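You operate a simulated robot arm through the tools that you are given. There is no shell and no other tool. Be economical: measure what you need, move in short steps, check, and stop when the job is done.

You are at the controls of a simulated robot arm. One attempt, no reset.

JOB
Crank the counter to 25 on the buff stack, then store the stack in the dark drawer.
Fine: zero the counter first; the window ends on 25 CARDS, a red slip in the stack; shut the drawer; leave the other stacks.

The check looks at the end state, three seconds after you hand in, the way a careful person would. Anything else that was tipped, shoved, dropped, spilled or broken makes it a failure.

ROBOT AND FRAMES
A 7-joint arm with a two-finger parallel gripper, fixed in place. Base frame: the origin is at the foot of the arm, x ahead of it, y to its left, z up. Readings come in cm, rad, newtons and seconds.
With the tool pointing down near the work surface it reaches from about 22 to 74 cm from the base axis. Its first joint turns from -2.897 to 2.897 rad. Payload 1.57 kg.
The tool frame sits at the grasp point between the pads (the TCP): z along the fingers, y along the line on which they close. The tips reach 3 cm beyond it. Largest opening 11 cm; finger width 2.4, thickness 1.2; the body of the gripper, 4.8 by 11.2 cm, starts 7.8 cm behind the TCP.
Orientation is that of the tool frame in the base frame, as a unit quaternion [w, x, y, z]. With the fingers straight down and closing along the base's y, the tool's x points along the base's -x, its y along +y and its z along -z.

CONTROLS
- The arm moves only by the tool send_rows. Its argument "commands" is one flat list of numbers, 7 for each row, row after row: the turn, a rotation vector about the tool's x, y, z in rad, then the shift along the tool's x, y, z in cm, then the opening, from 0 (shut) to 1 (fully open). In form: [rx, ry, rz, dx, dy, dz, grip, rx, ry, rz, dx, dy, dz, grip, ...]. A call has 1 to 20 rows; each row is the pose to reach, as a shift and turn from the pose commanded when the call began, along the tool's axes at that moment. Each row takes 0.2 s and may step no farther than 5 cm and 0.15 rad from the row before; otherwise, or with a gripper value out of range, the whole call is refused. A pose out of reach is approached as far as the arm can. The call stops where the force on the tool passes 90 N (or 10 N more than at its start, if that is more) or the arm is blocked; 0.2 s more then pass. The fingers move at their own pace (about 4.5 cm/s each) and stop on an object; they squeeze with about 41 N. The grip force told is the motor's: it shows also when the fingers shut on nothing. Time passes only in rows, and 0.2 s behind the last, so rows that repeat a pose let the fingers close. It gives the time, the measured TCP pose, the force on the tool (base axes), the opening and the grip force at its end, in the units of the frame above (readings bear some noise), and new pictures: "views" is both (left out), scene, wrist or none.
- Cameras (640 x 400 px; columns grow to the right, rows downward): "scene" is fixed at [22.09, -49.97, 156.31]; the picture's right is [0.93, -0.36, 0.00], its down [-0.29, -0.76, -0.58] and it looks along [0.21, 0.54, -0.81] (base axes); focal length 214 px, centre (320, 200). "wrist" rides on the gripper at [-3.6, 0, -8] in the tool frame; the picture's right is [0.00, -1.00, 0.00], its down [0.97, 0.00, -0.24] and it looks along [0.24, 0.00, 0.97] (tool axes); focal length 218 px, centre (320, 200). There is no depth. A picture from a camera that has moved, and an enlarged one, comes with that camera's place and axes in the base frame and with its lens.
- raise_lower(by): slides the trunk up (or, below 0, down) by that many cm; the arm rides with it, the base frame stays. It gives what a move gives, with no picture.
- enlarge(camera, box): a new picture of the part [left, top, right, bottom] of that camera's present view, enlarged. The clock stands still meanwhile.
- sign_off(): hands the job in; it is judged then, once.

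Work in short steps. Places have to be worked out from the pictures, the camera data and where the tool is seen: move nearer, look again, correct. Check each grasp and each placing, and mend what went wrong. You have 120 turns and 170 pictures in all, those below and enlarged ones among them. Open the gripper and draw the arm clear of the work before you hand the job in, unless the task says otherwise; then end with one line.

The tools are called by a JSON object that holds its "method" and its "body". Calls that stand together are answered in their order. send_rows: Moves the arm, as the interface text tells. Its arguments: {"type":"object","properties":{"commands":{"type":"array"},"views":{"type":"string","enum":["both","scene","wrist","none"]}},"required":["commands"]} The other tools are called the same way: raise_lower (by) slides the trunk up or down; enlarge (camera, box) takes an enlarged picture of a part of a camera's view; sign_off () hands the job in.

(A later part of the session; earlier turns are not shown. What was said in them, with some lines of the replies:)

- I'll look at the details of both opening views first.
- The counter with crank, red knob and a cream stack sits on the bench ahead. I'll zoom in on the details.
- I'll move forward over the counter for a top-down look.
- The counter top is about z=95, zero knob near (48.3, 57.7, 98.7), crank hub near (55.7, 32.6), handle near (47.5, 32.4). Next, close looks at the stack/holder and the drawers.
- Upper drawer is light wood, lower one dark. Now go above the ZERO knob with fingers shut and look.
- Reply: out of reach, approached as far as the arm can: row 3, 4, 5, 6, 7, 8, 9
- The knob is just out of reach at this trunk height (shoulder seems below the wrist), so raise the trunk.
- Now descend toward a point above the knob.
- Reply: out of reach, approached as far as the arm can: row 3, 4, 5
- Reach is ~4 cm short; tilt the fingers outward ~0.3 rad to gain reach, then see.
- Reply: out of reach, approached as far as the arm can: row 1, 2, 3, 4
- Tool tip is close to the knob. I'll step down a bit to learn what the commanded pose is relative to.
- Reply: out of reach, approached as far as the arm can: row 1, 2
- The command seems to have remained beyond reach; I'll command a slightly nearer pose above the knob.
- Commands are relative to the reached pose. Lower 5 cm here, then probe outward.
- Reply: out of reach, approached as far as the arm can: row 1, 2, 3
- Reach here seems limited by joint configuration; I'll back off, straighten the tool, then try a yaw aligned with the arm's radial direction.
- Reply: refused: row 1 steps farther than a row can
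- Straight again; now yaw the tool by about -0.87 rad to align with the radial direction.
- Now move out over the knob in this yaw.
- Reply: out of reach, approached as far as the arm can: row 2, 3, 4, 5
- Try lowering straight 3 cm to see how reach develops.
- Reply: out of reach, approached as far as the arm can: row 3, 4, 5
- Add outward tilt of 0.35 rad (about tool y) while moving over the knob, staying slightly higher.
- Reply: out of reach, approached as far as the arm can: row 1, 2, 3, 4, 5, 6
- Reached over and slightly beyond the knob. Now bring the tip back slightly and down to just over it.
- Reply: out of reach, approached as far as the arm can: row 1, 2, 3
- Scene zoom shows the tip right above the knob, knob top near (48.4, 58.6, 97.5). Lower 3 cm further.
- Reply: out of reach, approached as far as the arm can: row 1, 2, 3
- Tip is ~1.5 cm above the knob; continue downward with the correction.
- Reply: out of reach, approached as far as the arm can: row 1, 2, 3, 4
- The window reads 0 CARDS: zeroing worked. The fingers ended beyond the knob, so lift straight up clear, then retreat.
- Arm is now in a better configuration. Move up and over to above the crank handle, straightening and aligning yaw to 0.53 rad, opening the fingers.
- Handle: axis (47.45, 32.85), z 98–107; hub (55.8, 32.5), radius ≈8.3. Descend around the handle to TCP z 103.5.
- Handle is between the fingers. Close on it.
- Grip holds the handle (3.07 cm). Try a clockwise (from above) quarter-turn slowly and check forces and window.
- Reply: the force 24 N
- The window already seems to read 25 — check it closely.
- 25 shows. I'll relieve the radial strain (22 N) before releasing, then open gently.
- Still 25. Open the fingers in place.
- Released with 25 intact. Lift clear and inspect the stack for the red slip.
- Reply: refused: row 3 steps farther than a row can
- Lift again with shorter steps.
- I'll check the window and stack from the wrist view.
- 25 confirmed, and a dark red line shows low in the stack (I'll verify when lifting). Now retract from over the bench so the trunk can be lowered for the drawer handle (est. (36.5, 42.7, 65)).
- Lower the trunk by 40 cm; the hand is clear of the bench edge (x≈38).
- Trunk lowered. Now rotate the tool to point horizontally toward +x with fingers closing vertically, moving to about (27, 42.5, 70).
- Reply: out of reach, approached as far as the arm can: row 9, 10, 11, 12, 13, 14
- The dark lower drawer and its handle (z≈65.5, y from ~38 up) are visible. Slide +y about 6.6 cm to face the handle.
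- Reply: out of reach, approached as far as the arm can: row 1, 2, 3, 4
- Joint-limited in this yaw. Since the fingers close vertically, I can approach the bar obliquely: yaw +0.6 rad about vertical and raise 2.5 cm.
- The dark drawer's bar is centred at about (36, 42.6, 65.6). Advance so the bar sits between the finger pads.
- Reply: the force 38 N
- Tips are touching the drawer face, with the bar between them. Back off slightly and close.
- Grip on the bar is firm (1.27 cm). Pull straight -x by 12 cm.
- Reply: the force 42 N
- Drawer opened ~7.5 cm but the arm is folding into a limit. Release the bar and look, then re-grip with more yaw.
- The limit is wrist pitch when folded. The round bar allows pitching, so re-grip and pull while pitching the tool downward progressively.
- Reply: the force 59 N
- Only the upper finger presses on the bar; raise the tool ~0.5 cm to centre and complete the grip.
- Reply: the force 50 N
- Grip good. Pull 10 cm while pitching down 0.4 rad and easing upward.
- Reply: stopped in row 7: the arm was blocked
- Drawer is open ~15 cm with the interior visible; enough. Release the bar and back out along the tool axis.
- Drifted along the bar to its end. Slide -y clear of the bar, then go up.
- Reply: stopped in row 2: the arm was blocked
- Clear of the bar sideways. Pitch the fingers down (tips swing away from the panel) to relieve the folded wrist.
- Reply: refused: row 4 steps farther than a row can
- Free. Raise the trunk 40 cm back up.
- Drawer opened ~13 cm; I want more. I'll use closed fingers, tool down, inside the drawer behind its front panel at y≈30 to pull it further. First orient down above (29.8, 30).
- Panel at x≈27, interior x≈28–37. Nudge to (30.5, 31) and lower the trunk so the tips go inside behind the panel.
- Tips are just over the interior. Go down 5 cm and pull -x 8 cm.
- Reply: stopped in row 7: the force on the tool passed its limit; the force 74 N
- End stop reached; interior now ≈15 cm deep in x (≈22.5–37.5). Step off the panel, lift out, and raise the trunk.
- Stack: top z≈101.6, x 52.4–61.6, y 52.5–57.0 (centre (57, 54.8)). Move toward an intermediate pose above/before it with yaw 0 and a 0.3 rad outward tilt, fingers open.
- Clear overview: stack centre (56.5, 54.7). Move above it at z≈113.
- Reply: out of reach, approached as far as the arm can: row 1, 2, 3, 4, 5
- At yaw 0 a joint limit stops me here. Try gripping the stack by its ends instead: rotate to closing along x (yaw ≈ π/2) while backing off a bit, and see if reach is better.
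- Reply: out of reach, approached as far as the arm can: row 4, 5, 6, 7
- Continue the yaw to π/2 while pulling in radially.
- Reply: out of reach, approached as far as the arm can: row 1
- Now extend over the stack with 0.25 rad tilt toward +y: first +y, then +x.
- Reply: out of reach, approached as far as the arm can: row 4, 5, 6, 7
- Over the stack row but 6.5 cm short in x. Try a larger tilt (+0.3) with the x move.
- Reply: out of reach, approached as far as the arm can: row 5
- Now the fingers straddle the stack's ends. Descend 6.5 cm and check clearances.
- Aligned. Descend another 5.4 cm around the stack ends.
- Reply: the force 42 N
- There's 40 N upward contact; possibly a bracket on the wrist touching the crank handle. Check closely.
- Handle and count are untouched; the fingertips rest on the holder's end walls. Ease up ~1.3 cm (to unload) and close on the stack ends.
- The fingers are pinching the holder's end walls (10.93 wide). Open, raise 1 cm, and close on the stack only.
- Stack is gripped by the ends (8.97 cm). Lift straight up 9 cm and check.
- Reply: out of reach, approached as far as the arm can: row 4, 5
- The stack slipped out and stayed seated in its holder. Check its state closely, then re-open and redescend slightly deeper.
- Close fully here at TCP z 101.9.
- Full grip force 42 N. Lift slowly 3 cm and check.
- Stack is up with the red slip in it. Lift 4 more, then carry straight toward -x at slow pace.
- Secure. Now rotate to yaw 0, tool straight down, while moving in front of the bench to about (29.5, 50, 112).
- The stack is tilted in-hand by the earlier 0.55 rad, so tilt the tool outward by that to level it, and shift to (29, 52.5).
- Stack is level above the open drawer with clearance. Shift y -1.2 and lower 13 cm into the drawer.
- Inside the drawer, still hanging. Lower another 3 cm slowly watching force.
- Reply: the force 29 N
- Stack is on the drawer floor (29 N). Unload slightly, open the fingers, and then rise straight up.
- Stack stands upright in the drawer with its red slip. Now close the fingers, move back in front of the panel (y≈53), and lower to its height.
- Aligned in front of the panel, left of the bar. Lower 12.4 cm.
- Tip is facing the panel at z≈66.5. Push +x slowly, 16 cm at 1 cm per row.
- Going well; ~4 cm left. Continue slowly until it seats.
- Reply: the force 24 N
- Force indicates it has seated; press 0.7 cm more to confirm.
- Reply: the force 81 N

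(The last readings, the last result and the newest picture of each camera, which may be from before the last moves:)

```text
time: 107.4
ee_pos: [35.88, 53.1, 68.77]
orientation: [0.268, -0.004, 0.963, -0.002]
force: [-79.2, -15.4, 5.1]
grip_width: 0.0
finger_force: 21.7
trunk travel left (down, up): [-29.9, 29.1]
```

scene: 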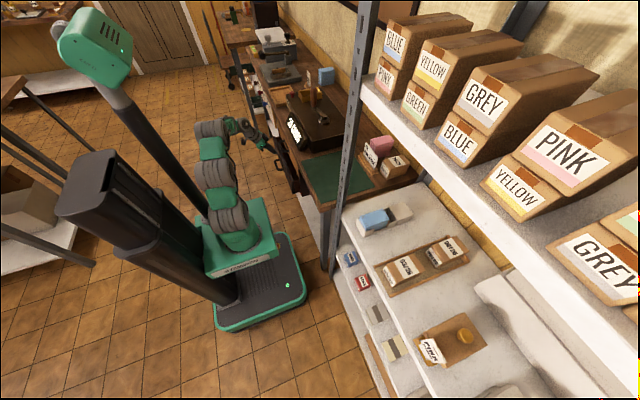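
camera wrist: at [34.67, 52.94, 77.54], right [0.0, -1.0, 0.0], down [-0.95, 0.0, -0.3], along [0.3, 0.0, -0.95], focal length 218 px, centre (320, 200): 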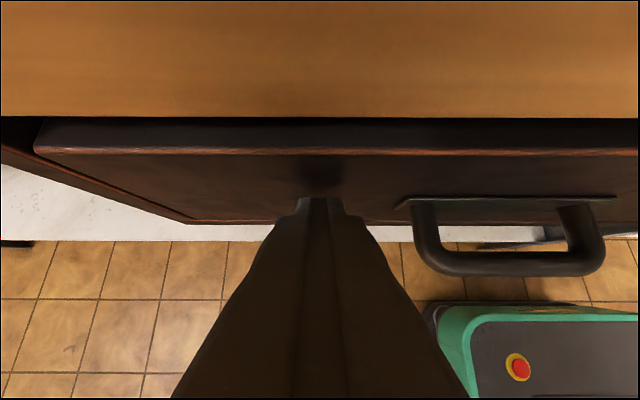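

Fully shut (79 N, no motion). Retreat straight back 18 cm, opening the gripper.

{"method": "send_rows", "body": {"commands": [0, 0, 0, 1.5, 0, -0.9, 0, 0, 0, 0, 4.5, 0, -2.75, 0, 0, 0, 0, 8, 0, -4.9, 0.3, 0, 0, 0, 11.5, 0, -7, 0.5, 0, 0, 0, 15.3, 0, -9.4, 0.5, 0, 0, 0, 15.3, 0, -9.4, 0.5]}}

{"method": "enlarge", "body": {"camera": "scene", "box": [240, 40, 400, 190]}}

{"method": "enlarge", "body": {"camera": "scene", "box": [255, 110, 325, 180]}}

```text
time: 108.8
ee_pos: [18.86, 52.9, 68.68]
orientation: [0.272, 0.002, 0.962, 0.001]
force: [0.0, -0.1, 0.7]
grip_width: 5.52
finger_force: 0.1
trunk travel left (down, up): [-29.9, 29.1]
camera wrist: at [17.61, 52.77, 77.4], right [0.0, -1.0, 0.0], down [-0.95, 0.0, -0.3], along [0.3, 0.0, -0.95], focal length 218 px, centre (320, 200)
```

scene: 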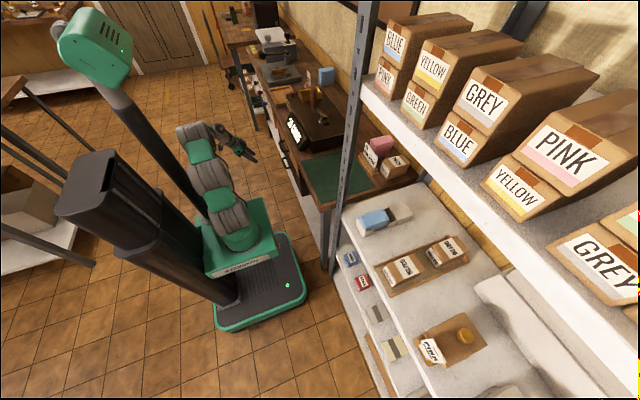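
wrist: 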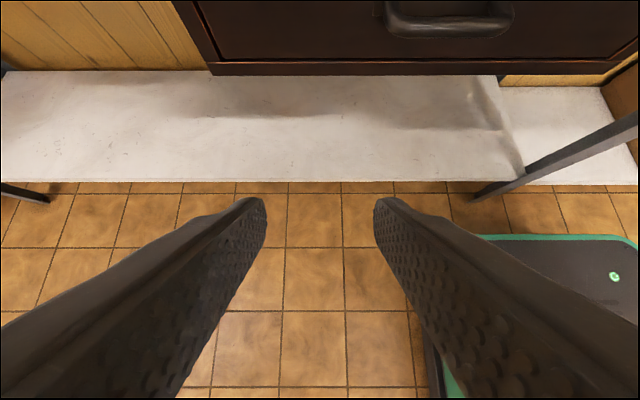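

```text
2.67 times, centred on (320, 115) of scene
camera zoom: at [22.09, -49.97, 156.31], right [0.93, -0.36, 0.0], down [-0.29, -0.76, -0.58], along [0.21, 0.54, -0.81], focal length 572 px, centre (320, 427)
```

zoom: 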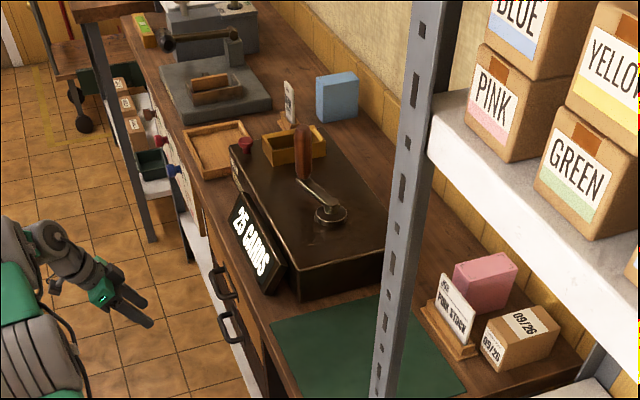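

```text
5.71 times, centred on (290, 145) of scene
camera zoom: at [22.09, -49.97, 156.31], right [0.93, -0.36, 0.0], down [-0.29, -0.76, -0.58], along [0.21, 0.54, -0.81], focal length 1226 px, centre (491, 514)
```

zoom: 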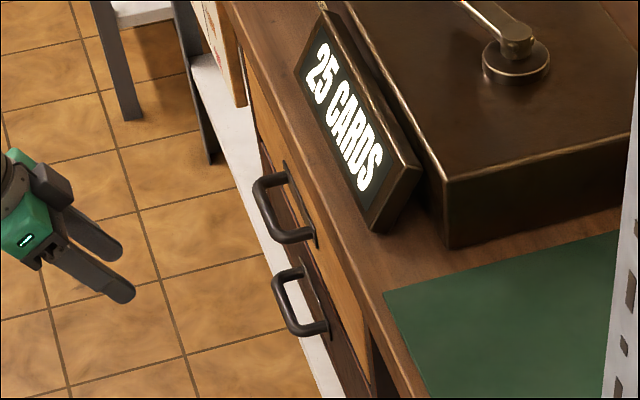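

Both drawers are shut, the window reads 25 CARDS, the stack with its red slip is in the dark drawer, the other stacks are untouched, and the arm is clear with the gripper open. I'm handing in.

{"method": "sign_off", "body": {}}

```text
The job is handed in.
```

The counter was zeroed and cranked to 25 CARDS. The buff stack, with its red slip, is in the dark drawer, which is shut, and the other stacks were left alone.
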